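You operate a simulated robot arm through the tools that you are given. There is no shell and no other tool. Be economical: measure what you need, move in short steps, check, and stop when the job is done.

The job below is to be done with a simulated two-armed robot. You get a single attempt, and the scene is never put back.

Task
The LINEN drawer drags: wax the bare strip on its side.
Fine: with the yellow felt pad, which goes back on its mat; the drawer ends shut. A coat counts when it lies all over at full strength: go over it till it gets no stronger.

The check looks at the end state, three seconds after you hand in, the way a careful person would. Anything else that was tipped, shoved, dropped, spilled or broken makes it a failure.

Robot
Two 7-joint arms with two-finger grippers on one trunk, on a base that drives. Base frame: it is fixed to the floor where the robot stands at the start and does not move with it; the origin is under the middle of the robot, x ahead of it, y to its left, z up. Lengths are in mm, angles in degrees, forces in N, time in s.
The left shoulder is at the start at [60, 123, 895], the right one opposite. With the tool pointing down near the work surface each hand reaches from about 100 to 740 mm from the robot's upright axis, wherever it stands, measured 20 degrees to its own side. Places, roughly: drawer marked linen [1000, 100, 600]. Payload 1.47 kg a hand.
The tool frame of a hand sits at the grasp point between the pads (the TCP): z along the fingers, y along the line on which they close. The tips reach 16 mm beyond it. Largest opening 87 mm; the body of the gripper starts 55 mm behind the TCP.
Orientation is told as [roll, pitch, yaw] about the base's x, y, z axes, in that order, counted from this pose: with the fingers straight down and closing along the base's y, the tool's x points along the base's -x, its y along +y and its z along -z.

Tools
- The arms move only by the tool drive_tool. It takes "left_steps", "right_steps" or both (then of equal length, played together; a hand with none holds still); each is a list of rows, each an object (a shift or turn left out is 0, a gripper value left out holds the last) with "hand": the gripper command, from -1 (fully open) to 1 (shut), values between in proportion; "dp": the shift along the tool's x, y, z in mm, a list of three; "delta_rot": the turn, a rotation vector about the tool's x, y, z in degrees, a list of three. In form: [{"hand": hand, "dp": [tx, ty, tz], "delta_rot": [wx, wy, wz]}, ...]. A call has 1 to 8 rows; each row shifts and turns the commanded pose from where the row before left it, along the tool's axes as they then stand. Each row takes 0.2 s and may step no farther than 50 mm and 8.6 degrees from the row before; otherwise, or with a gripper value out of range, the whole call is refused. A pose out of reach is approached as far as the arm can. The call stops where the force on the tool passes 90 N (or 10 N more than at its start, if that is more) or the arm is blocked; 0.2 s more then pass. The fingers move at their own pace (about 153 mm/s each) and stop on an object; they squeeze with about 24 N. The grip force told is the motor's: it shows also when the fingers shut on nothing. Time passes only in rows, and 0.2 s behind the last, so rows that do not move let the fingers close. It gives the time, the measured TCP pose, the force on the tool (base axes), the opening and the grip force at its end, in the units of the frame above (readings bear some noise), with the torque about the TCP (base axes, N m) and any sound that the robot's microphone picked up, and new pictures: "show" is both (left out), scene, wrist or none (wrist: the cameras of the hands that moved).
- Cameras (640 x 400 px; columns grow to the right, rows downward): "scene" is now at [79.1, 28, 1442.8]; the picture's right is [0.35, -0.94, 0.00], its down [-0.76, -0.28, -0.59] and it looks along [0.55, 0.21, -0.81] (base axes); focal length 270 px, centre (320, 200). "left" rides on the left gripper at [73, -12, -90] in its tool frame; the picture's right is [0.16, 0.99, 0.00], its down [-0.72, 0.12, -0.68] and it looks along [-0.67, 0.11, 0.73] (tool axes); focal length 247 px, centre (320, 200). "right" rides on the right gripper at [73, 12, -90] in its tool frame; the picture's right is [-0.16, 0.99, 0.00], its down [-0.72, -0.12, -0.68] and it looks along [-0.67, -0.11, 0.73] (tool axes); focal length 247 px, centre (320, 200). There is no depth. A picture from a camera that has moved, and an enlarged one, comes with that camera's place and axes in the base frame and with its lens.
- raise_lower(by): slides the trunk up (or, below 0, down) by that many mm; the arms and the scene camera ride with it, the base frame stays. It gives what a move gives, with no picture.
- base_move(legs): drives the robot by 1 to 6 legs, each [ahead, left, turn to the left] in mm, mm and degrees, along the robot's own axes; the way and the turn of a leg run together, so that a leg with both is an arc; at most 1500 mm and 180 degrees a leg. The arms and the cameras ride along, it lands a little off, and it stops where it bumps. It gives what a move gives, and a new picture of the scene camera.
- aim_head(pan, tilt): turns the head with the scene camera to pan (to the left, within 120 degrees either way) and tilt (down, from -29 to 69), counted from straight ahead of the robot. It gives what a move gives, and a new picture of the scene camera.
- inspect(camera, box): a new picture of the part [left, top, right, bottom] of that camera's present view, enlarged. No time passes.
- hand_in(): hands the job in; it is judged then, once.

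Work in short steps. Places have to be worked out from the pictures, the camera data and where the tool is seen: move nearer, look again, correct. Check each grasp and each placing, and mend what went wrong. You have 120 turns and 260 pictures in all, those below and enlarged ones among them. Open the grippers and draw the arms clear of the work before you hand the job in, unless the task says otherwise; then end with one line.

The tools are called after ">>>" as a command line: name --argument value ..., lists and objects as JSON in quotes. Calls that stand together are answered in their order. drive_tool: Moves the arms, as the interface text tells. Its arguments: {"type":"object","properties":{"left_steps":{"type":"array","items":{"type":"object","properties":{"hand":{"type":"number"},"dp":{"type":"array","items":{"type":"number"}},"delta_rot":{"type":"array","items":{"type":"number"}}}}},"right_steps":{"type":"array","items":{"type":"object","properties":{"hand":{"type":"number"},"dp":{"type":"array","items":{"type":"number"}},"delta_rot":{"type":"array","items":{"type":"number"}}}}},"show":{"type":"string","enum":["both","scene","wrist","none"]}},"required":[]} The other tools are called the same way: raise_lower (by) slides the trunk up or down; base_move (legs) drives the base; aim_head (pan, tilt) turns the head that bears the scene camera; inspect (camera, box) takes an enlarged picture of a part of a camera's view; hand_in () hands the job in.

At the start:

```text
time: 0.0
left_position: [519.8, 407.7, 979.2]
left_tcp_rot: [0.0, 0.0, 0.0]
left_ft_force: [0.1, 0.0, 0.3]
left_wrist_torque: [0.0, -0.01, 0.04]
left_gripper_width: 87.2
left_grip_force: 0.1
right_position: [636.7, -80.7, 992.4]
right_tcp_rot: [-0.1, 0.0, 0.0]
right_ft_force: [-0.3, -0.1, 0.6]
right_wrist_torque: [0.02, 0.0, 0.02]
right_gripper_width: 86.8
right_grip_force: 0.1
trunk travel left (down, up): [-50.0, 180.0]
robot x, y, heading: [-0.4, 1.1, -0.1]
head pan, tilt: [20.5, 53.7]
```

scene: 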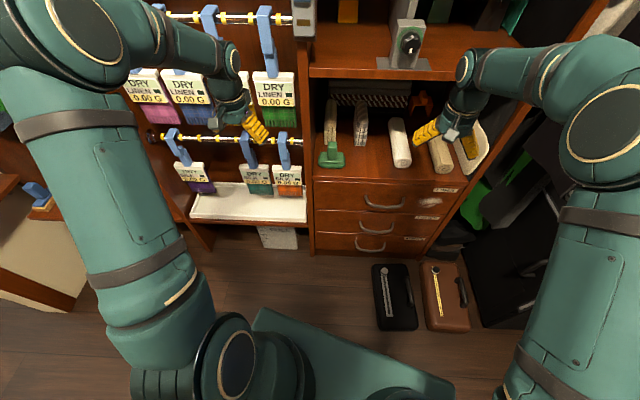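
right: 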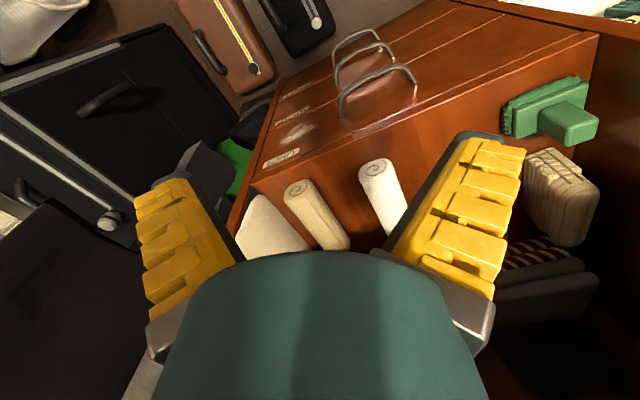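
left: 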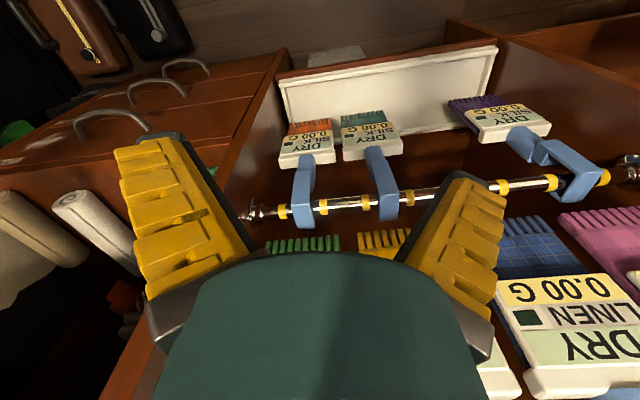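

The drawers are in the cabinet ahead; I'll look closer at the drawer labels and the shelf over them.

>>> inspect --camera "scene" --box '[300, 60, 500, 260]'

>>> inspect --camera "right" --box '[180, 0, 640, 290]'

>>> aim_head --pan 0 --tilt 30

```text
2.00 times, centred on (400, 160) of scene
camera zoom: at [79.1, 28.0, 1442.8], right [0.35, -0.94, 0.0], down [-0.76, -0.28, -0.59], along [0.55, 0.21, -0.81], focal length 540 px, centre (160, 280)
```

zoom: 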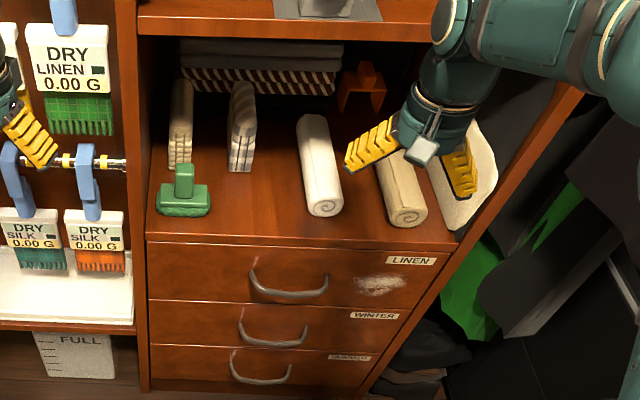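

```text
1.38 times, centred on (410, 145) of right
camera zoom: at [564.1, -70.5, 1082.4], right [0.16, 0.99, 0.0], down [0.72, -0.12, 0.68], along [0.67, -0.11, -0.73], focal length 341 px, centre (196, 276)
```

zoom: 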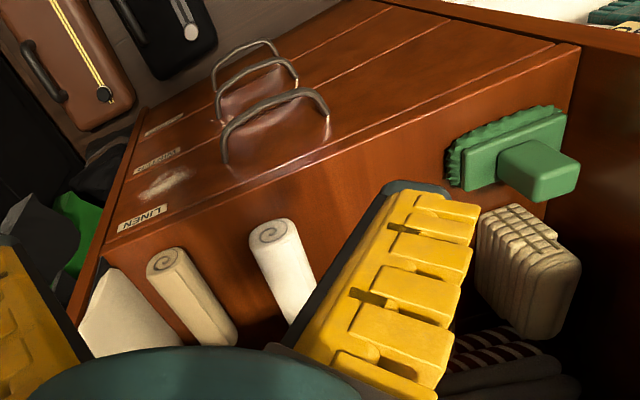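

```text
time: 0.9
left_position: [520.6, 407.5, 980.5]
left_tcp_rot: [0.0, 0.0, 0.0]
left_ft_force: [-0.6, -0.3, -0.3]
left_wrist_torque: [-0.01, -0.03, -0.02]
left_gripper_width: 87.0
left_grip_force: 0.0
right_position: [636.5, -80.4, 992.8]
right_tcp_rot: [0.0, 0.0, 0.0]
right_ft_force: [-0.1, -0.6, -1.1]
right_wrist_torque: [0.01, 0.01, -0.02]
right_gripper_width: 87.2
right_grip_force: 0.1
trunk travel left (down, up): [-50.0, 180.0]
robot x, y, heading: [-1.8, -0.8, 0.0]
head pan, tilt: [0.0, 30.0]
camera scene: at [100.8, 2.3, 1477.2], right [0.0, -1.0, 0.0], down [-0.5, 0.0, -0.87], along [0.87, 0.0, -0.5], focal length 270 px, centre (320, 200)
```

scene: 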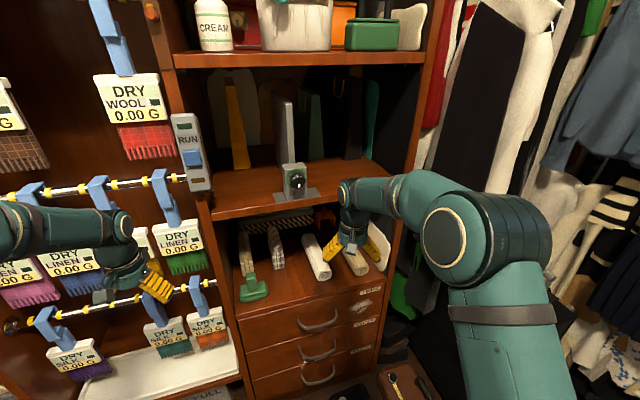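

The yellow pad isn't evident yet; I look around left and right.

>>> aim_head --pan 75 --tilt 40

>>> aim_head --pan -60 --tilt 40

>>> aim_head --pan 0 --tilt 0

```text
time: 2.4
left_position: [518.1, 409.0, 979.9]
left_tcp_rot: [0.1, 0.0, 0.0]
left_ft_force: [-0.3, -0.1, 0.4]
left_wrist_torque: [0.03, 0.0, -0.03]
left_gripper_width: 87.1
left_grip_force: 0.0
right_position: [636.7, -81.2, 991.9]
right_tcp_rot: [0.0, 0.0, 0.0]
right_ft_force: [-0.5, -0.9, -0.5]
right_wrist_torque: [-0.03, -0.01, -0.01]
right_gripper_width: 87.1
right_grip_force: 0.1
trunk travel left (down, up): [-50.0, 180.0]
robot x, y, heading: [2.9, 0.8, -0.0]
head pan, tilt: [75.0, 40.0]
camera scene: at [32.5, 84.4, 1461.9], right [0.97, -0.26, 0.0], down [-0.17, -0.62, -0.77], along [0.2, 0.74, -0.64], focal length 270 px, centre (320, 200)
```

scene: 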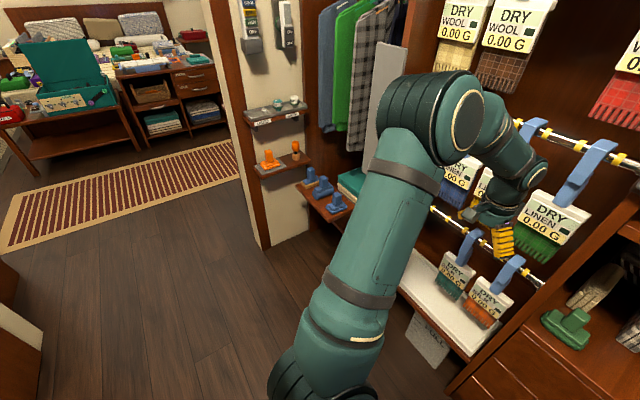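

```text
time: 4.5
left_position: [520.4, 406.8, 979.6]
left_tcp_rot: [0.0, 0.0, 0.1]
left_ft_force: [0.1, 0.7, 0.7]
left_wrist_torque: [0.02, 0.02, -0.01]
left_gripper_width: 86.9
left_grip_force: 0.1
right_position: [636.1, -81.6, 992.6]
right_tcp_rot: [0.0, 0.0, 0.1]
right_ft_force: [-0.4, -0.4, 0.0]
right_wrist_torque: [0.01, 0.0, 0.03]
right_gripper_width: 87.3
right_grip_force: 0.0
trunk travel left (down, up): [-50.0, 180.0]
robot x, y, heading: [0.3, -1.2, -0.0]
head pan, tilt: [-60.0, 40.0]
camera scene: at [52.9, -71.3, 1461.9], right [-0.87, -0.5, 0.0], down [-0.32, 0.56, -0.77], along [0.38, -0.66, -0.64], focal length 270 px, centre (320, 200)
```

scene: 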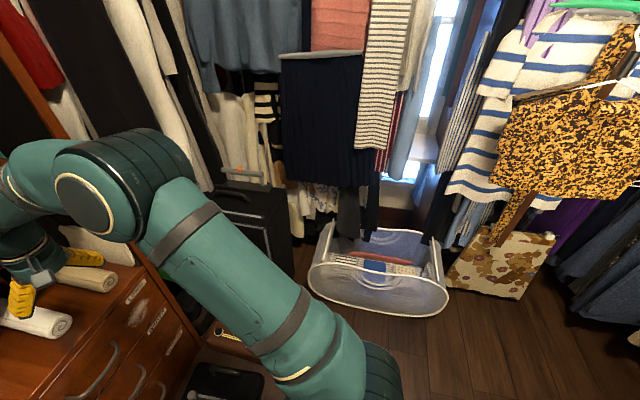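

```text
time: 5.8
left_position: [520.4, 408.8, 978.6]
left_tcp_rot: [0.0, -0.2, -0.1]
left_ft_force: [0.1, -0.6, 0.5]
left_wrist_torque: [0.0, 0.01, 0.02]
left_gripper_width: 87.0
left_grip_force: 0.1
right_position: [637.3, -80.5, 992.0]
right_tcp_rot: [0.1, -0.1, -0.1]
right_ft_force: [-0.2, 0.9, 0.1]
right_wrist_torque: [-0.01, 0.0, -0.04]
right_gripper_width: 86.8
right_grip_force: 0.0
trunk travel left (down, up): [-50.0, 180.0]
robot x, y, heading: [1.8, -0.7, 0.2]
head pan, tilt: [0.0, 0.0]
camera scene: at [100.4, 2.3, 1525.6], right [0.0, -1.0, 0.0], down [0.0, 0.0, -1.0], along [1.0, 0.0, 0.0], focal length 270 px, centre (320, 200)
```

scene: 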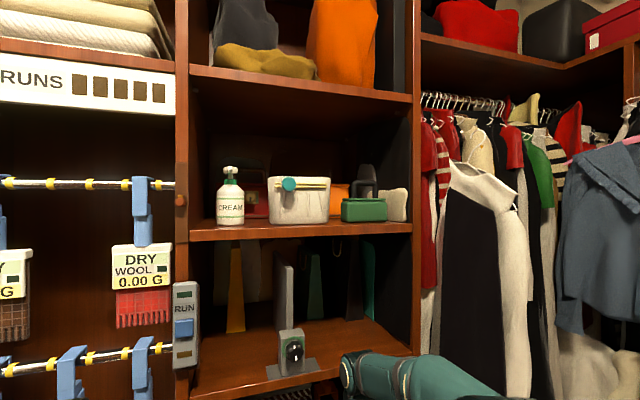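

No yellow pad plain yet; I zoom into the shelf in front and the little shelves at left.

>>> inspect --camera "scene" --box '[180, 140, 430, 390]'

>>> aim_head --pan 70 --tilt 35

>>> inspect --camera "scene" --box '[220, 60, 400, 240]'

>>> inspect --camera "scene" --box '[0, 0, 240, 180]'

```text
1.60 times, centred on (305, 265) of scene
camera zoom: at [100.4, 2.3, 1525.6], right [0.0, -1.0, 0.0], down [0.0, 0.0, -1.0], along [1.0, 0.0, 0.0], focal length 432 px, centre (344, 96)
```

zoom: 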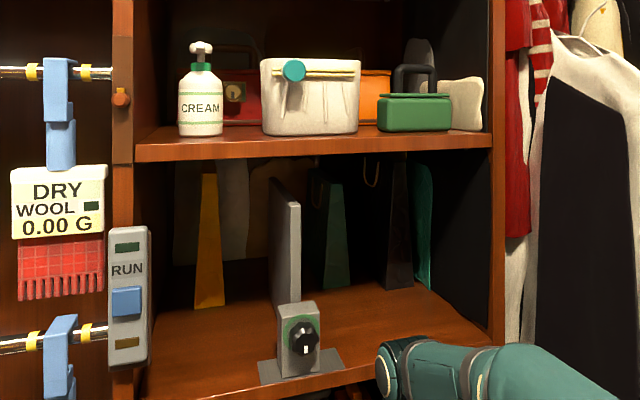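

```text
time: 7.2
left_position: [519.0, 408.1, 980.0]
left_tcp_rot: [0.0, 0.0, 0.0]
left_ft_force: [-0.4, -0.4, -0.2]
left_wrist_torque: [0.01, 0.02, 0.02]
left_gripper_width: 87.1
left_grip_force: 0.1
right_position: [635.3, -81.9, 992.6]
right_tcp_rot: [0.0, 0.0, 0.0]
right_ft_force: [0.3, -0.6, 0.6]
right_wrist_torque: [0.01, -0.01, 0.0]
right_gripper_width: 87.0
right_grip_force: 0.0
trunk travel left (down, up): [-50.0, 180.0]
robot x, y, heading: [1.5, -0.2, -0.3]
head pan, tilt: [70.0, 35.0]
camera scene: at [40.6, 85.0, 1469.5], right [0.94, -0.34, 0.0], down [-0.2, -0.54, -0.82], along [0.28, 0.77, -0.57], focal length 270 px, centre (320, 200)
```

scene: 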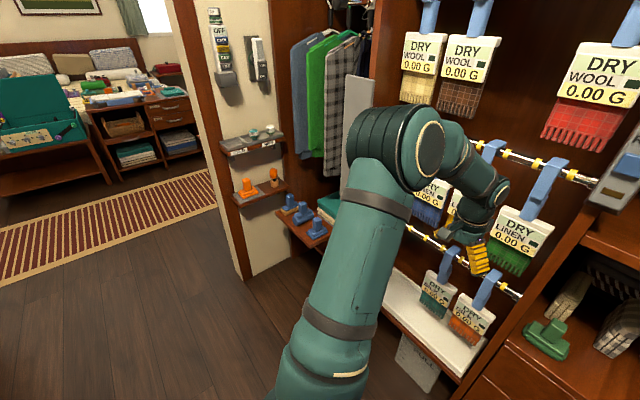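

```text
2.22 times, centred on (310, 150) of scene
camera zoom: at [40.6, 85.0, 1469.5], right [0.94, -0.34, 0.0], down [-0.2, -0.54, -0.82], along [0.28, 0.77, -0.57], focal length 600 px, centre (342, 311)
```

zoom: 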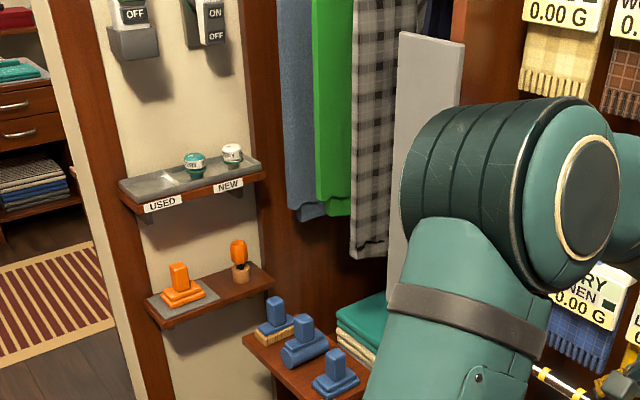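

```text
2.22 times, centred on (120, 90) of scene
camera zoom: at [40.6, 85.0, 1469.5], right [0.94, -0.34, 0.0], down [-0.2, -0.54, -0.82], along [0.28, 0.77, -0.57], focal length 600 px, centre (764, 444)
```

zoom: 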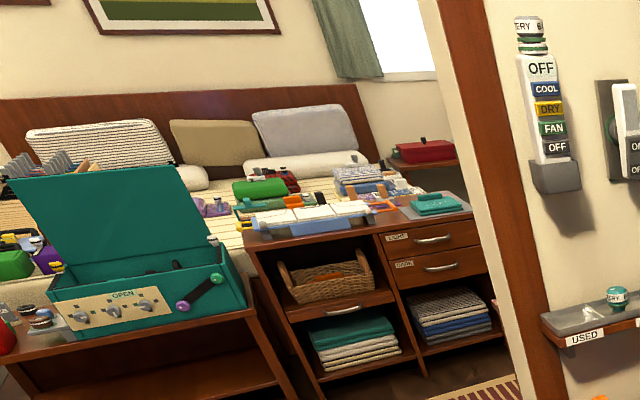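

Still no yellow pad with mat; I look further round and behind.

>>> aim_head --pan 120 --tilt 30

>>> aim_head --pan -120 --tilt 30

>>> aim_head --pan 25 --tilt 65

```text
time: 8.4
left_position: [519.7, 407.1, 978.5]
left_tcp_rot: [0.0, 0.0, 0.1]
left_ft_force: [0.5, -0.2, 0.6]
left_wrist_torque: [0.03, -0.02, -0.01]
left_gripper_width: 87.0
left_grip_force: 0.0
right_position: [637.5, -81.3, 991.8]
right_tcp_rot: [0.0, 0.1, 0.0]
right_ft_force: [1.4, -0.5, 0.6]
right_wrist_torque: [0.01, 0.02, 0.0]
right_gripper_width: 87.1
right_grip_force: 0.1
trunk travel left (down, up): [-50.0, 180.0]
robot x, y, heading: [1.5, 5.7, -0.1]
head pan, tilt: [120.0, 30.0]
camera scene: at [-34.8, 80.7, 1477.3], right [0.87, 0.5, 0.0], down [0.25, -0.43, -0.87], along [-0.43, 0.75, -0.5], focal length 270 px, centre (320, 200)
```

scene: 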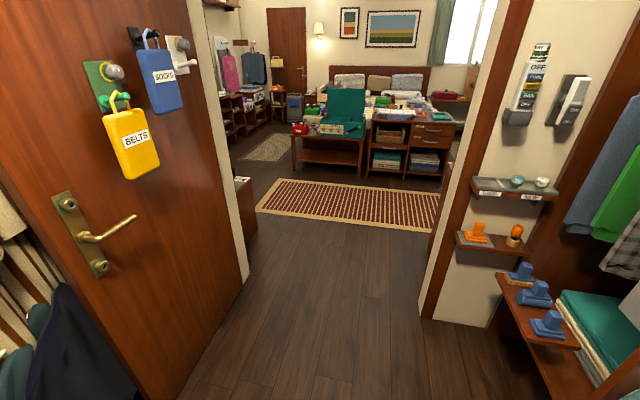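

```text
time: 11.8
left_position: [520.7, 409.2, 979.2]
left_tcp_rot: [0.0, 0.0, 0.2]
left_ft_force: [-0.4, -0.1, -0.1]
left_wrist_torque: [0.02, -0.02, -0.01]
left_gripper_width: 86.9
left_grip_force: 0.0
right_position: [637.7, -81.4, 992.0]
right_tcp_rot: [0.0, 0.0, 0.1]
right_ft_force: [-0.6, -0.3, 0.0]
right_wrist_torque: [0.0, 0.0, -0.01]
right_gripper_width: 87.0
right_grip_force: 0.0
trunk travel left (down, up): [-50.0, 180.0]
robot x, y, heading: [-1.6, -1.5, 0.2]
head pan, tilt: [-120.0, 30.0]
camera scene: at [-34.8, -76.0, 1477.3], right [-0.87, 0.5, 0.0], down [0.25, 0.43, -0.87], along [-0.43, -0.75, -0.5], focal length 270 px, centre (320, 200)
```

scene: 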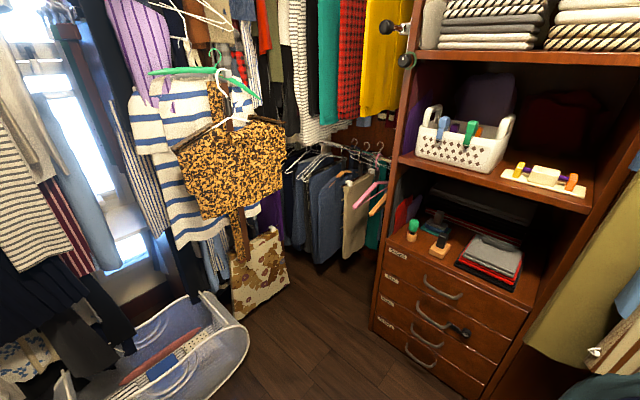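

```text
time: 14.1
left_position: [519.4, 409.0, 977.3]
left_tcp_rot: [0.1, 0.0, 0.0]
left_ft_force: [0.0, 0.2, -0.3]
left_wrist_torque: [0.01, 0.02, 0.0]
left_gripper_width: 87.0
left_grip_force: 0.1
right_position: [635.4, -80.1, 992.4]
right_tcp_rot: [0.1, 0.0, 0.0]
right_ft_force: [0.3, 0.7, 0.4]
right_wrist_torque: [0.0, 0.0, -0.02]
right_gripper_width: 87.0
right_grip_force: 0.0
trunk travel left (down, up): [-50.0, 180.0]
robot x, y, heading: [-2.7, -2.1, 0.1]
head pan, tilt: [25.0, 65.0]
camera scene: at [65.4, 27.9, 1429.6], right [0.42, -0.91, 0.0], down [-0.82, -0.38, -0.42], along [0.38, 0.18, -0.91], focal length 270 px, centre (320, 200)
```

scene: 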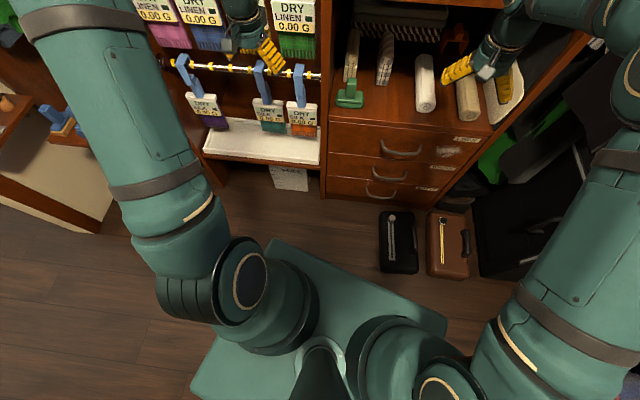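

Behind-right is another cabinet with pads on it; I look at it closely.

>>> aim_head --pan -120 --tilt 30

>>> inspect --camera "scene" --box '[370, 90, 630, 290]'

>>> inspect --camera "scene" --box '[370, 180, 500, 280]'

```text
time: 16.4
left_position: [519.2, 408.7, 978.8]
left_tcp_rot: [-0.1, -0.1, 0.0]
left_ft_force: [0.3, -0.6, -0.4]
left_wrist_torque: [0.02, 0.03, 0.03]
left_gripper_width: 87.2
left_grip_force: 0.0
right_position: [636.7, -80.4, 991.3]
right_tcp_rot: [0.1, 0.0, 0.0]
right_ft_force: [-0.8, -1.3, -0.1]
right_wrist_torque: [0.0, -0.01, -0.02]
right_gripper_width: 87.2
right_grip_force: 0.0
trunk travel left (down, up): [-50.0, 180.0]
robot x, y, heading: [3.2, -1.7, -0.2]
head pan, tilt: [-120.0, 30.0]
camera scene: at [-34.8, -76.0, 1477.3], right [-0.87, 0.5, 0.0], down [0.25, 0.43, -0.87], along [-0.43, -0.75, -0.5], focal length 270 px, centre (320, 200)
```

scene: 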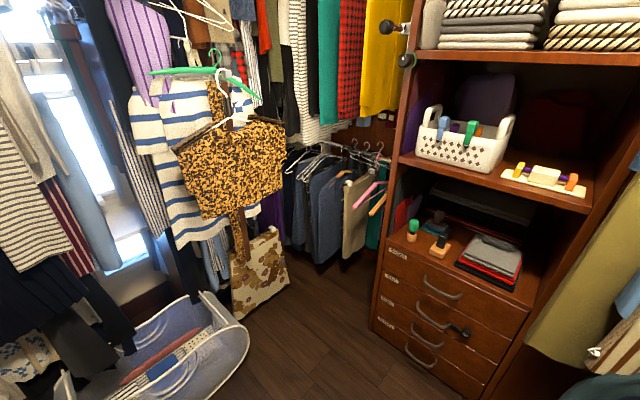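

```text
2.00 times, centred on (500, 190) of scene
camera zoom: at [-34.8, -76.0, 1477.3], right [-0.87, 0.5, 0.0], down [0.25, 0.43, -0.87], along [-0.43, -0.75, -0.5], focal length 540 px, centre (-40, 220)
```

zoom: 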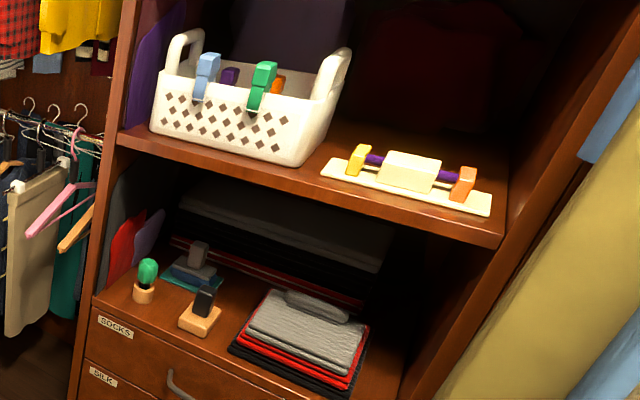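

```text
4.00 times, centred on (435, 230) of scene
camera zoom: at [-34.8, -76.0, 1477.3], right [-0.87, 0.5, 0.0], down [0.25, 0.43, -0.87], along [-0.43, -0.75, -0.5], focal length 1080 px, centre (-140, 80)
```

zoom: 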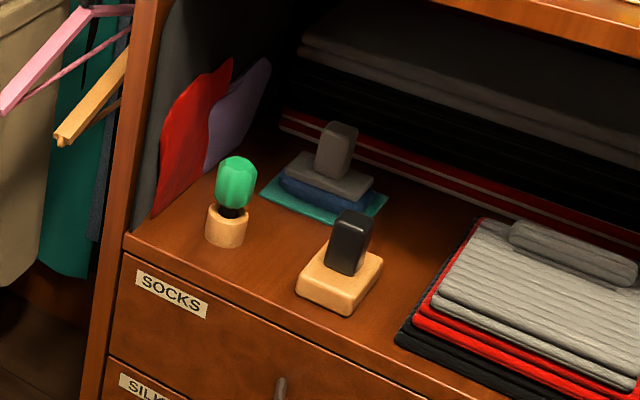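

Here a blue felt pad on a teal mat, not yellow. I check the left shelves and the dresser more closely, plus the areas the robot's arms hide.

>>> aim_head --pan 100 --tilt 35

>>> inspect --camera "scene" --box '[370, 120, 600, 320]'

>>> inspect --camera "scene" --box '[380, 200, 500, 320]'

>>> inspect --camera "scene" --box '[100, 0, 400, 180]'

```text
time: 19.5
left_position: [520.2, 409.4, 980.7]
left_tcp_rot: [0.0, 0.0, 0.0]
left_ft_force: [-0.1, 0.3, -0.2]
left_wrist_torque: [-0.02, -0.04, -0.06]
left_gripper_width: 86.9
left_grip_force: 0.0
right_position: [635.6, -81.4, 991.9]
right_tcp_rot: [0.0, 0.0, 0.0]
right_ft_force: [0.6, -0.4, -0.1]
right_wrist_torque: [-0.01, -0.02, -0.03]
right_gripper_width: 86.9
right_grip_force: 0.1
trunk travel left (down, up): [-50.0, 180.0]
robot x, y, heading: [0.9, -0.0, -0.0]
head pan, tilt: [100.0, 35.0]
camera scene: at [-4.9, 89.0, 1469.5], right [0.98, 0.17, 0.0], down [0.1, -0.56, -0.82], along [-0.14, 0.81, -0.57], focal length 270 px, centre (320, 200)
```

scene: 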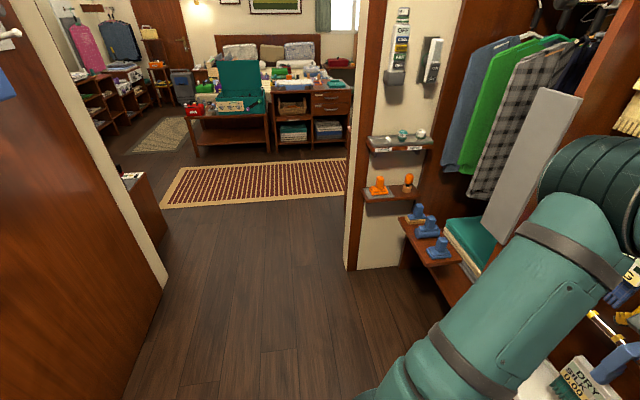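

```text
2.00 times, centred on (485, 220) of scene
camera zoom: at [-4.9, 89.0, 1469.5], right [0.98, 0.17, 0.0], down [0.1, -0.56, -0.82], along [-0.14, 0.81, -0.57], focal length 540 px, centre (-10, 160)
```

zoom: 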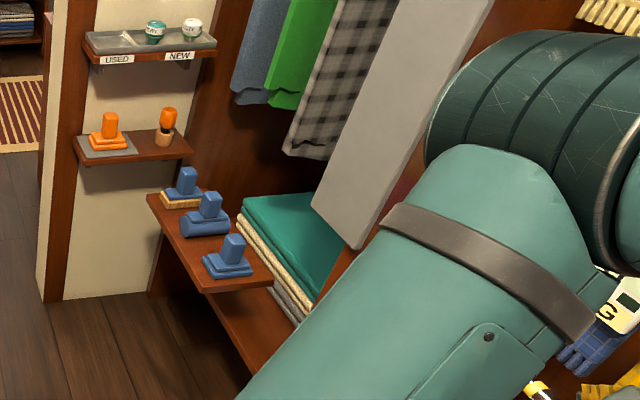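

```text
3.33 times, centred on (440, 260) of scene
camera zoom: at [-4.9, 89.0, 1469.5], right [0.98, 0.17, 0.0], down [0.1, -0.56, -0.82], along [-0.14, 0.81, -0.57], focal length 900 px, centre (-80, 0)
```

zoom: 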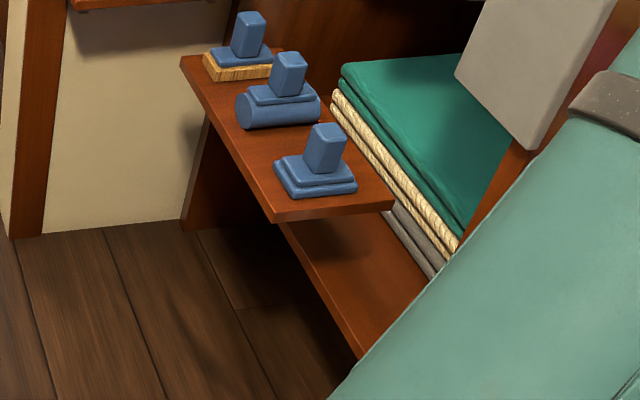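

```text
2.13 times, centred on (250, 90) of scene
camera zoom: at [-4.9, 89.0, 1469.5], right [0.98, 0.17, 0.0], down [0.1, -0.56, -0.82], along [-0.14, 0.81, -0.57], focal length 576 px, centre (469, 435)
```

zoom: 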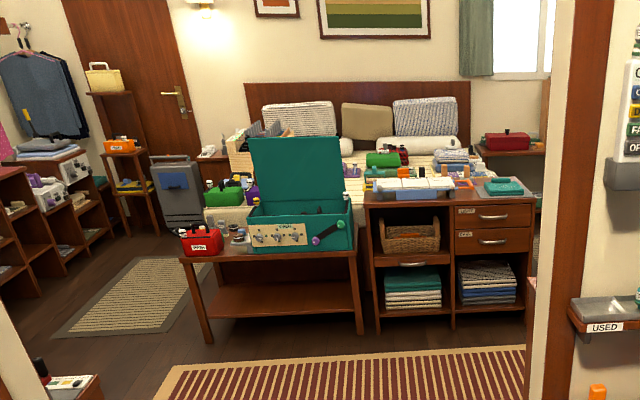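

Still unsure; I zoom the far-left furniture, and look further at the region at pan 120 and low.

>>> inspect --camera "scene" --box '[180, 50, 280, 150]'

>>> inspect --camera "scene" --box '[60, 0, 200, 120]'

>>> inspect --camera "scene" --box '[260, 50, 360, 150]'

>>> aim_head --pan 120 --tilt 55

>>> aim_head --pan -120 --tilt 60

>>> aim_head --pan -35 --tilt 60

```text
4.00 times, centred on (230, 100) of scene
camera zoom: at [-4.9, 89.0, 1469.5], right [0.98, 0.17, 0.0], down [0.1, -0.56, -0.82], along [-0.14, 0.81, -0.57], focal length 1080 px, centre (680, 600)
```

zoom: 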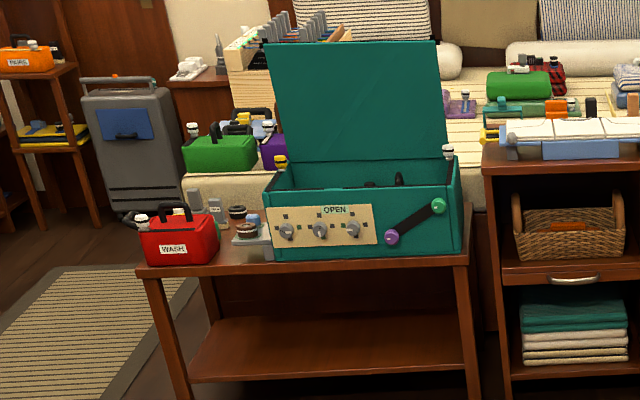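

```text
3.33 times, centred on (130, 60) of scene
camera zoom: at [-4.9, 89.0, 1469.5], right [0.98, 0.17, 0.0], down [0.1, -0.56, -0.82], along [-0.14, 0.81, -0.57], focal length 900 px, centre (953, 667)
```

zoom: 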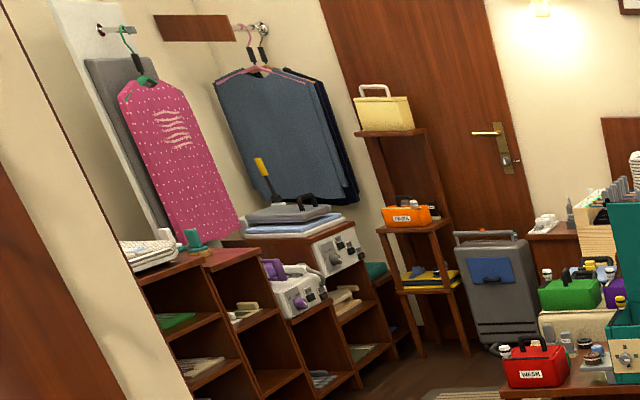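

```text
4.00 times, centred on (310, 100) of scene
camera zoom: at [-4.9, 89.0, 1469.5], right [0.98, 0.17, 0.0], down [0.1, -0.56, -0.82], along [-0.14, 0.81, -0.57], focal length 1080 px, centre (360, 600)
```

zoom: 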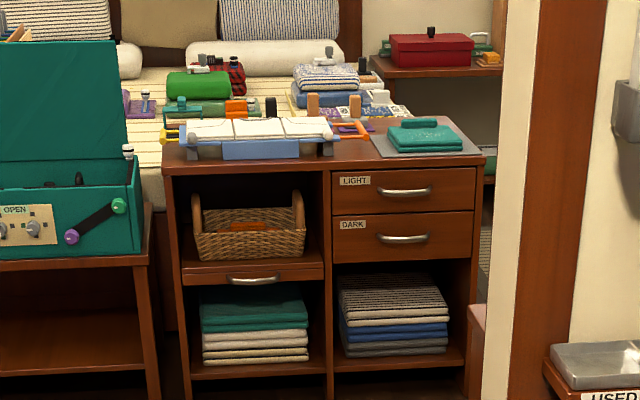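

```text
time: 20.4
left_position: [518.1, 408.2, 979.3]
left_tcp_rot: [0.0, 0.0, 0.0]
left_ft_force: [1.3, 1.7, -0.3]
left_wrist_torque: [-0.03, 0.01, -0.04]
left_gripper_width: 86.8
left_grip_force: 0.2
right_position: [636.1, -82.0, 991.8]
right_tcp_rot: [0.1, 0.0, -0.1]
right_ft_force: [0.0, 0.2, 0.0]
right_wrist_torque: [0.05, 0.03, 0.01]
right_gripper_width: 86.9
right_grip_force: 0.1
trunk travel left (down, up): [-50.0, 180.0]
robot x, y, heading: [-0.7, -0.2, -0.0]
head pan, tilt: [120.0, 55.0]
camera scene: at [-25.6, 64.8, 1441.3], right [0.87, 0.5, 0.0], down [0.41, -0.71, -0.57], along [-0.29, 0.5, -0.82], focal length 270 px, centre (320, 200)
```

scene: 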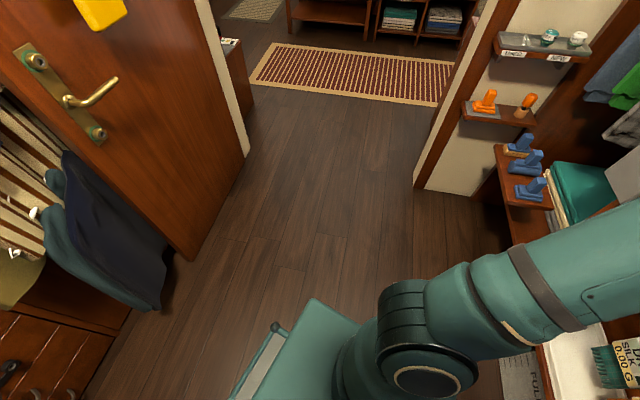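

```text
time: 23.8
left_position: [519.3, 409.0, 978.8]
left_tcp_rot: [-0.1, 0.0, 0.0]
left_ft_force: [-0.1, 0.1, -0.7]
left_wrist_torque: [-0.02, 0.03, 0.01]
left_gripper_width: 87.2
left_grip_force: 0.2
right_position: [636.4, -81.5, 991.8]
right_tcp_rot: [0.0, 0.1, -0.1]
right_ft_force: [0.7, -1.2, -0.4]
right_wrist_torque: [0.0, -0.02, 0.0]
right_gripper_width: 87.0
right_grip_force: 0.1
trunk travel left (down, up): [-50.0, 180.0]
robot x, y, heading: [0.4, -1.8, 0.2]
head pan, tilt: [-120.0, 60.0]
camera scene: at [-22.9, -55.4, 1435.2], right [-0.87, 0.5, 0.0], down [0.43, 0.75, -0.5], along [-0.25, -0.43, -0.87], focal length 270 px, centre (320, 200)
```

scene: 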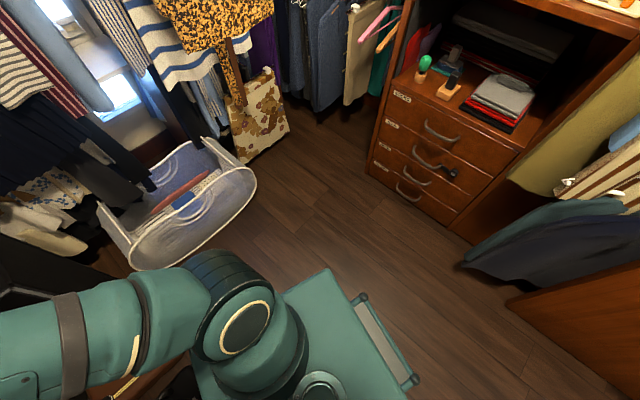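

```text
time: 25.4
left_position: [520.0, 407.8, 979.8]
left_tcp_rot: [-0.1, 0.1, 0.1]
left_ft_force: [0.2, -0.1, -0.5]
left_wrist_torque: [0.01, 0.0, 0.0]
left_gripper_width: 87.0
left_grip_force: 0.0
right_position: [637.0, -81.4, 991.6]
right_tcp_rot: [0.0, 0.0, -0.1]
right_ft_force: [-0.5, 0.2, 0.6]
right_wrist_torque: [-0.05, 0.0, 0.01]
right_gripper_width: 87.0
right_grip_force: 0.1
trunk travel left (down, up): [-50.0, 180.0]
robot x, y, heading: [-3.9, 2.5, 0.1]
head pan, tilt: [-35.0, 60.0]
camera scene: at [65.0, -36.0, 1435.2], right [-0.57, -0.82, 0.0], down [-0.71, 0.5, -0.5], along [0.41, -0.29, -0.87], focal length 270 px, centre (320, 200)
```

scene: 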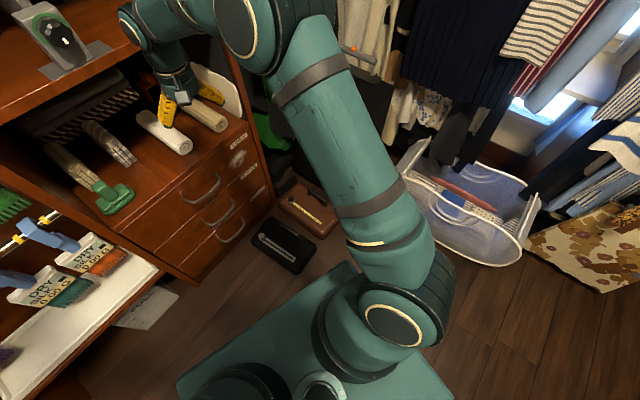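

The cabinet front is turned about 22° from my frame. I'll back off and turn to face it, then look into the compartment.

>>> base_move --legs '[[-250, 0, 0], [0, 0, 22]]'

>>> aim_head --pan 0 --tilt 35

>>> inspect --camera "scene" --box '[200, 60, 480, 260]'

```text
time: 28.3
left_position: [87.5, 570.7, 979.9]
left_tcp_rot: [-0.1, 0.0, 21.5]
left_ft_force: [0.5, 0.1, -0.9]
left_wrist_torque: [0.02, -0.02, 0.02]
left_gripper_width: 87.0
left_grip_force: 0.0
right_position: [375.5, 157.4, 992.6]
right_tcp_rot: [0.1, 0.0, 21.5]
right_ft_force: [1.2, 0.7, -0.1]
right_wrist_torque: [-0.02, -0.06, 0.05]
right_gripper_width: 86.8
right_grip_force: 0.0
trunk travel left (down, up): [-50.0, 180.0]
robot x, y, heading: [-245.2, 1.7, 21.3]
head pan, tilt: [-35.0, 60.0]
camera scene: at [-173.2, -8.9, 1435.2], right [-0.23, -0.97, 0.0], down [-0.84, 0.2, -0.5], along [0.49, -0.12, -0.87], focal length 270 px, centre (320, 200)
```

scene: 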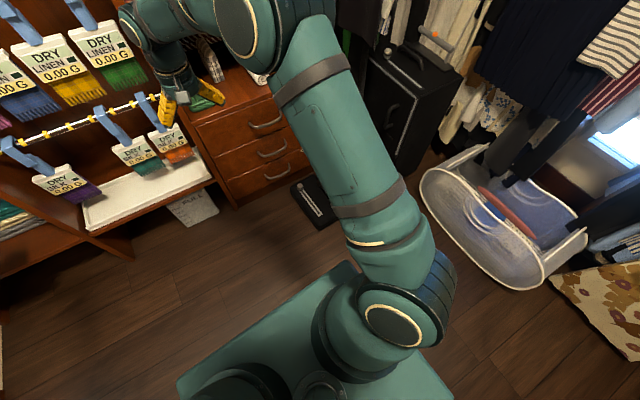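

```text
time: 29.3
left_position: [86.3, 571.0, 978.0]
left_tcp_rot: [0.1, 0.1, 21.4]
left_ft_force: [0.0, 0.0, 0.0]
left_wrist_torque: [0.02, -0.02, -0.03]
left_gripper_width: 87.0
left_grip_force: 0.1
right_position: [375.2, 157.7, 992.6]
right_tcp_rot: [0.0, 0.1, 21.4]
right_ft_force: [-0.3, 0.3, -0.6]
right_wrist_torque: [0.0, 0.01, 0.01]
right_gripper_width: 86.8
right_grip_force: 0.1
trunk travel left (down, up): [-50.0, 180.0]
robot x, y, heading: [-245.4, 2.9, 21.1]
head pan, tilt: [0.0, 35.0]
camera scene: at [-155.7, 38.5, 1469.4], right [0.36, -0.93, 0.0], down [-0.53, -0.21, -0.82], along [0.76, 0.3, -0.57], focal length 270 px, centre (320, 200)
```

scene: 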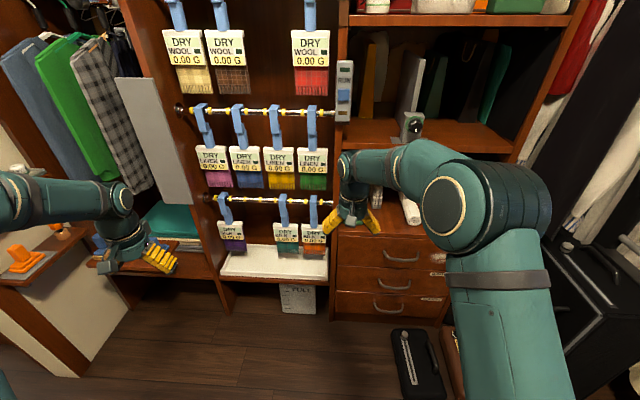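

```text
2.00 times, centred on (340, 160) of scene
camera zoom: at [-155.7, 38.5, 1469.4], right [0.36, -0.93, 0.0], down [-0.53, -0.21, -0.82], along [0.76, 0.3, -0.57], focal length 540 px, centre (280, 280)
```

zoom: 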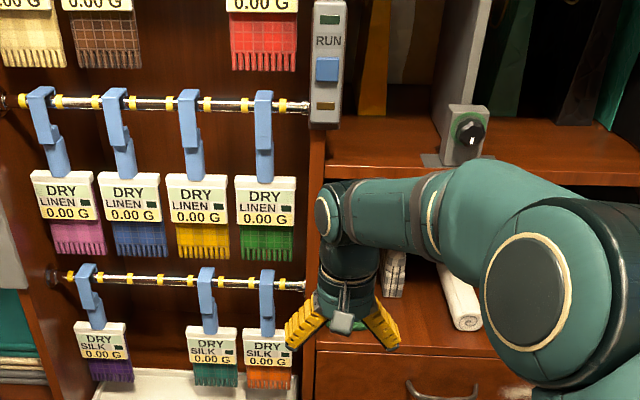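

Now square to the cabinet. I'll shift right so the drawers are before me, and fold a look inside.

>>> base_move --legs '[[0, -220, 0]]'

>>> aim_head --pan -10 --tilt 25

>>> inspect --camera "scene" --box '[180, 100, 460, 360]'

>>> inspect --camera "right" --box '[0, 0, 640, 400]'

>>> inspect --camera "left" --box '[0, 0, 640, 400]'

```text
time: 31.9
left_position: [169.2, 362.4, 980.9]
left_tcp_rot: [0.0, 0.0, 21.2]
left_ft_force: [0.8, 0.2, -0.8]
left_wrist_torque: [0.0, 0.0, -0.03]
left_gripper_width: 86.8
left_grip_force: 0.0
right_position: [455.5, -50.7, 993.7]
right_tcp_rot: [0.1, 0.0, 21.2]
right_ft_force: [0.0, -0.1, 0.6]
right_wrist_torque: [0.01, 0.01, 0.0]
right_gripper_width: 86.9
right_grip_force: 0.1
trunk travel left (down, up): [-50.0, 180.0]
robot x, y, heading: [-164.7, -206.1, 21.2]
head pan, tilt: [0.0, 35.0]
camera scene: at [-75.1, -168.1, 1469.5], right [0.36, -0.93, 0.0], down [-0.53, -0.21, -0.82], along [0.76, 0.3, -0.57], focal length 270 px, centre (320, 200)
```

scene: 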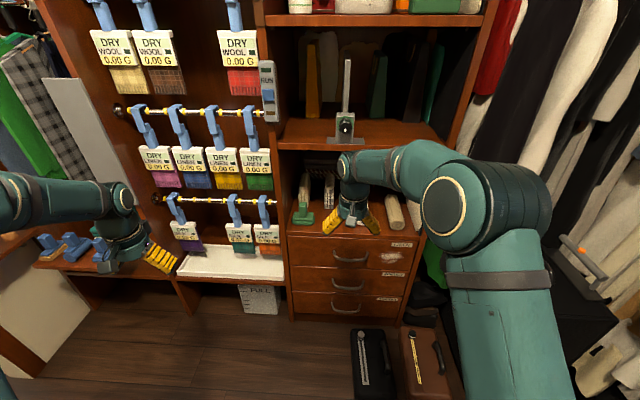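

```text
time: 32.6
left_position: [169.6, 362.3, 979.6]
left_tcp_rot: [0.0, 0.0, 21.2]
left_ft_force: [-0.5, 0.4, -0.3]
left_wrist_torque: [0.01, -0.03, 0.03]
left_gripper_width: 86.9
left_grip_force: 0.1
right_position: [455.8, -51.5, 991.9]
right_tcp_rot: [0.0, 0.0, 21.2]
right_ft_force: [0.3, -0.8, -0.3]
right_wrist_torque: [-0.01, 0.0, -0.03]
right_gripper_width: 87.1
right_grip_force: 0.1
trunk travel left (down, up): [-50.0, 180.0]
robot x, y, heading: [-167.2, -205.9, 21.3]
head pan, tilt: [-10.0, 25.0]
camera scene: at [-67.0, -181.6, 1485.2], right [0.2, -0.98, 0.0], down [-0.41, -0.08, -0.91], along [0.89, 0.18, -0.42], focal length 270 px, centre (320, 200)
```

scene: 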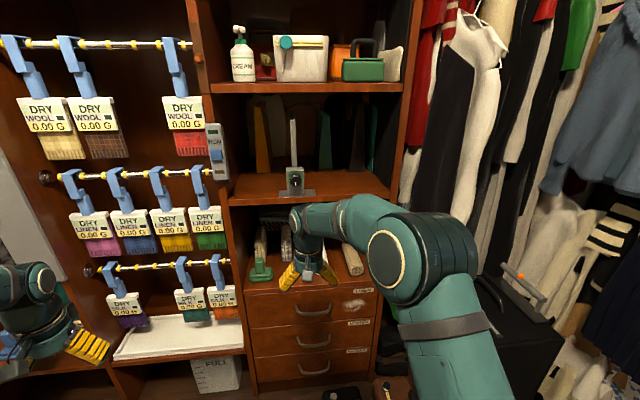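

```text
1.54 times, centred on (320, 230) of scene
camera zoom: at [-67.0, -181.6, 1485.2], right [0.2, -0.98, 0.0], down [-0.41, -0.08, -0.91], along [0.89, 0.18, -0.42], focal length 415 px, centre (320, 154)
```

zoom: 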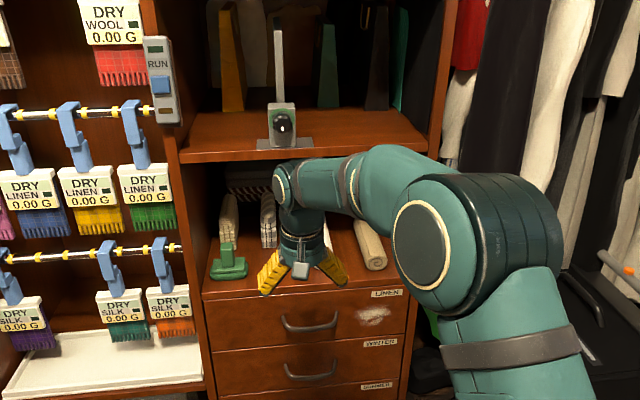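

```text
1.00 times, centred on (320, 200) of right (not enlarged: the box is as wide or as high as the picture)
camera zoom: at [384.1, -67.2, 1082.4], right [-0.21, 0.98, 0.0], down [0.72, 0.15, 0.68], along [0.67, 0.14, -0.73], focal length 247 px, centre (320, 200)
```

zoom: 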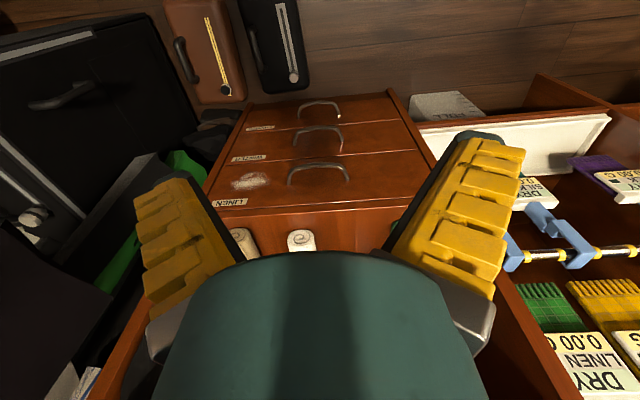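

```text
1.00 times, centred on (320, 200) of left (not enlarged: the box is as wide or as high as the picture)
camera zoom: at [105.7, 325.1, 1068.7], right [-0.5, 0.86, 0.0], down [0.63, 0.37, 0.68], along [0.59, 0.34, -0.73], focal length 247 px, centre (320, 200)
```

zoom: 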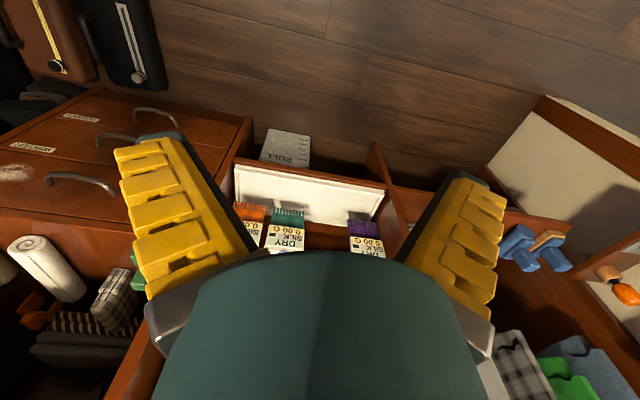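

I check the orange item on the grey mat and the low cabinet by the doorway from this new place.

>>> aim_head --pan 65 --tilt 30

>>> inspect --camera "scene" --box '[150, 120, 350, 280]'

>>> aim_head --pan 95 --tilt 30

>>> inspect --camera "scene" --box '[60, 60, 320, 240]'

```text
time: 34.1
left_position: [169.4, 363.4, 979.9]
left_tcp_rot: [0.1, 0.0, 21.2]
left_ft_force: [-0.9, -0.8, -0.6]
left_wrist_torque: [-0.03, -0.03, 0.0]
left_gripper_width: 87.3
left_grip_force: 0.0
right_position: [455.6, -51.4, 992.5]
right_tcp_rot: [0.0, 0.1, 21.2]
right_ft_force: [-0.1, 0.1, -0.4]
right_wrist_torque: [0.02, 0.01, 0.0]
right_gripper_width: 86.8
right_grip_force: 0.0
trunk travel left (down, up): [-50.0, 180.0]
robot x, y, heading: [-169.5, -202.1, 21.2]
head pan, tilt: [65.0, 30.0]
camera scene: at [-151.3, -109.4, 1477.3], right [1.0, -0.07, 0.0], down [-0.03, -0.5, -0.87], along [0.06, 0.86, -0.5], focal length 270 px, centre (320, 200)
```

scene: 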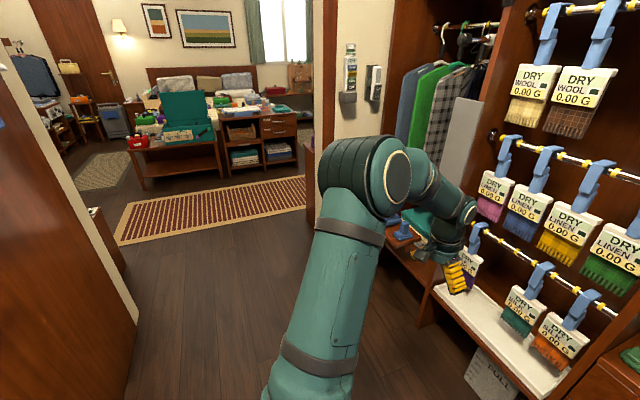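

```text
2.50 times, centred on (250, 200) of scene
camera zoom: at [-151.3, -109.4, 1477.3], right [1.0, -0.07, 0.0], down [-0.03, -0.5, -0.87], along [0.06, 0.86, -0.5], focal length 675 px, centre (495, 200)
```

zoom: 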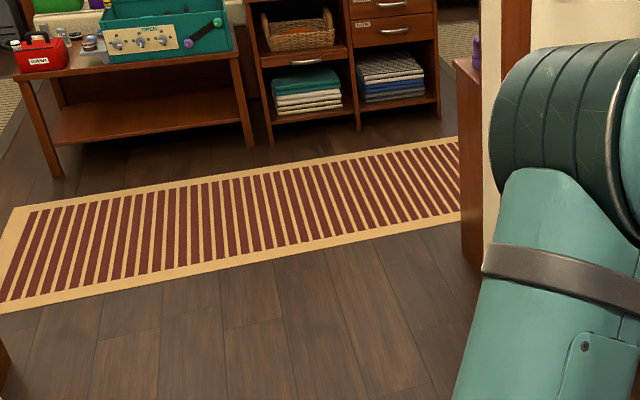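

```text
time: 35.0
left_position: [169.4, 363.1, 979.3]
left_tcp_rot: [0.0, 0.2, 21.2]
left_ft_force: [-0.3, 0.5, -0.2]
left_wrist_torque: [-0.03, -0.01, -0.02]
left_gripper_width: 87.1
left_grip_force: 0.0
right_position: [456.6, -51.5, 991.8]
right_tcp_rot: [0.0, 0.0, 21.2]
right_ft_force: [1.1, 0.1, 0.8]
right_wrist_torque: [0.0, 0.01, 0.01]
right_gripper_width: 87.0
right_grip_force: 0.0
trunk travel left (down, up): [-50.0, 180.0]
robot x, y, heading: [-165.9, -202.8, 21.0]
head pan, tilt: [95.0, 30.0]
camera scene: at [-197.3, -118.4, 1477.3], right [0.9, 0.44, 0.0], down [0.22, -0.45, -0.87], along [-0.38, 0.78, -0.5], focal length 270 px, centre (320, 200)
```

scene: 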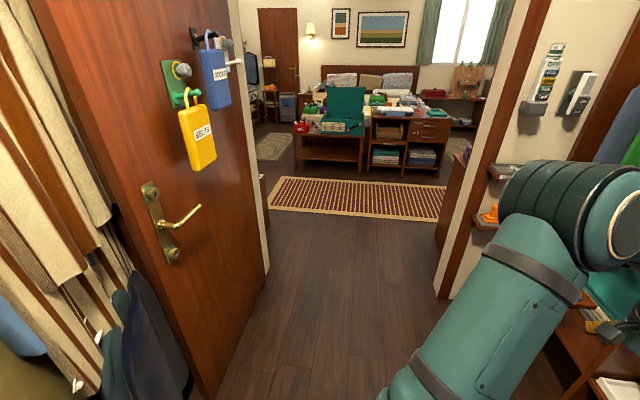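

```text
2.22 times, centred on (190, 150) of scene
camera zoom: at [-197.3, -118.4, 1477.3], right [0.9, 0.44, 0.0], down [0.22, -0.45, -0.87], along [-0.38, 0.78, -0.5], focal length 600 px, centre (609, 311)
```

zoom: 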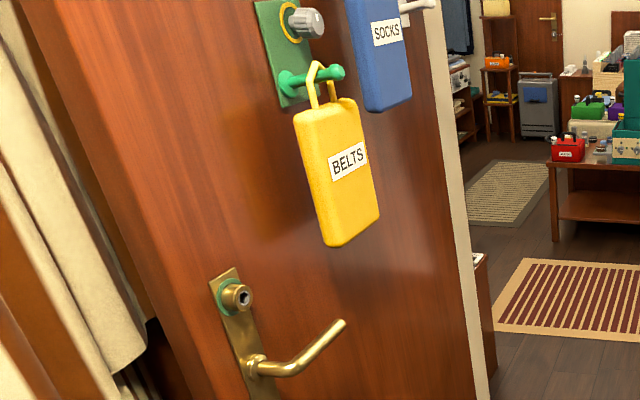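

No luck outside, so I start with the drawer (the pad may lie within or come into view). First turn and lower the right hand in place, well clear of the cabinet.

>>> drive_tool --right_steps '[{"dp": [40, 0, 20], "delta_rot": [0, 0, -8.5]}, {"dp": [40, 0, 20], "delta_rot": [0, 0, -8.5]}, {"dp": [0, 0, 30], "delta_rot": [0, 0, -8.5]}, {"dp": [0, 0, 40], "delta_rot": [0, 0, -8.5]}, {"dp": [0, 0, 40], "delta_rot": [0, 0, -8.5]}, {"dp": [0, 0, 40], "delta_rot": [0, 0, -8.5]}, {"dp": [0, 0, 40], "delta_rot": [0, 0, -8.5]}, {"dp": [0, 0, 40], "delta_rot": [0, 0, -8.5]}]' --show "none"

>>> drive_tool --right_steps '[{"dp": [0, 0, 40], "delta_rot": [0, 0, -8.5]}, {"dp": [0, 0, 0], "delta_rot": [0, 0, -8.5]}, {"dp": [0, 0, 0], "delta_rot": [0, 0, -5]}, {"delta_rot": [8.5, 0, 0]}, {"delta_rot": [8.5, 0, 0]}, {"delta_rot": [8.5, 0, 0]}, {"delta_rot": [8.5, 0, 0]}, {"delta_rot": [8.5, 0, 0]}]' --show "wrist"

>>> aim_head --pan -10 --tilt 40

```text
time: 36.8
left_position: [169.3, 363.2, 979.1]
left_tcp_rot: [0.0, -0.1, 21.1]
left_ft_force: [-0.2, -0.2, 0.2]
left_wrist_torque: [-0.02, -0.06, -0.01]
left_gripper_width: 87.0
left_grip_force: 0.1
right_position: [383.9, -82.9, 721.9]
right_tcp_rot: [0.0, 0.0, 89.3]
right_ft_force: [-0.1, 0.5, -0.3]
right_wrist_torque: [-0.01, -0.01, 0.0]
right_gripper_width: 87.3
right_grip_force: 0.1
trunk travel left (down, up): [-50.0, 180.0]
robot x, y, heading: [-169.1, -202.7, 21.3]
head pan, tilt: [95.0, 30.0]
```

```text
time: 38.6
left_position: [169.6, 363.3, 978.8]
left_tcp_rot: [0.0, -0.1, 21.2]
left_ft_force: [0.9, 0.0, 1.1]
left_wrist_torque: [-0.04, 0.0, -0.01]
left_gripper_width: 87.0
left_grip_force: 0.1
right_position: [383.7, -86.0, 682.4]
right_tcp_rot: [-42.8, 0.2, 111.3]
right_ft_force: [0.2, 0.5, 0.0]
right_wrist_torque: [0.01, -0.01, -0.02]
right_gripper_width: 87.1
right_grip_force: 0.0
trunk travel left (down, up): [-50.0, 180.0]
robot x, y, heading: [-166.2, -208.4, 21.1]
head pan, tilt: [95.0, 30.0]
camera right: at [346.5, -179.2, 741.7], right [-0.73, -0.12, -0.67], down [-0.61, 0.54, 0.58], along [0.29, 0.83, -0.47], focal length 247 px, centre (320, 200)
```

right: 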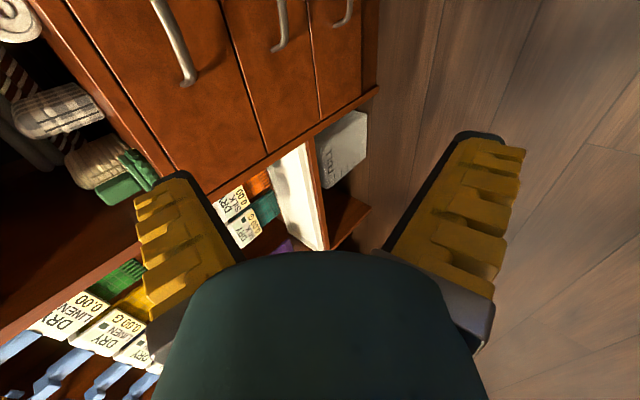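

```text
time: 40.4
left_position: [169.3, 363.6, 979.0]
left_tcp_rot: [0.0, 0.1, 21.2]
left_ft_force: [-1.7, 0.1, -0.5]
left_wrist_torque: [0.01, 0.0, 0.03]
left_gripper_width: 86.9
left_grip_force: 0.1
right_position: [382.5, -85.9, 682.1]
right_tcp_rot: [-42.4, 0.0, 111.2]
right_ft_force: [0.3, -0.5, 0.5]
right_wrist_torque: [0.01, -0.02, 0.04]
right_gripper_width: 87.2
right_grip_force: 0.3
trunk travel left (down, up): [-50.0, 180.0]
robot x, y, heading: [-168.0, -206.8, 20.8]
head pan, tilt: [-10.0, 40.0]
camera scene: at [-74.0, -183.0, 1461.9], right [0.2, -0.98, 0.0], down [-0.63, -0.13, -0.77], along [0.75, 0.15, -0.64], focal length 270 px, centre (320, 200)
```

scene: 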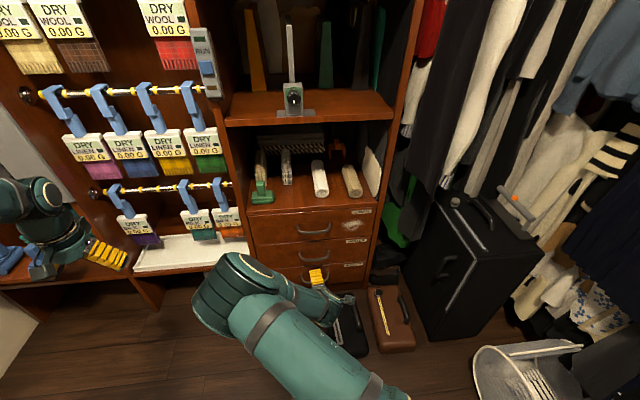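

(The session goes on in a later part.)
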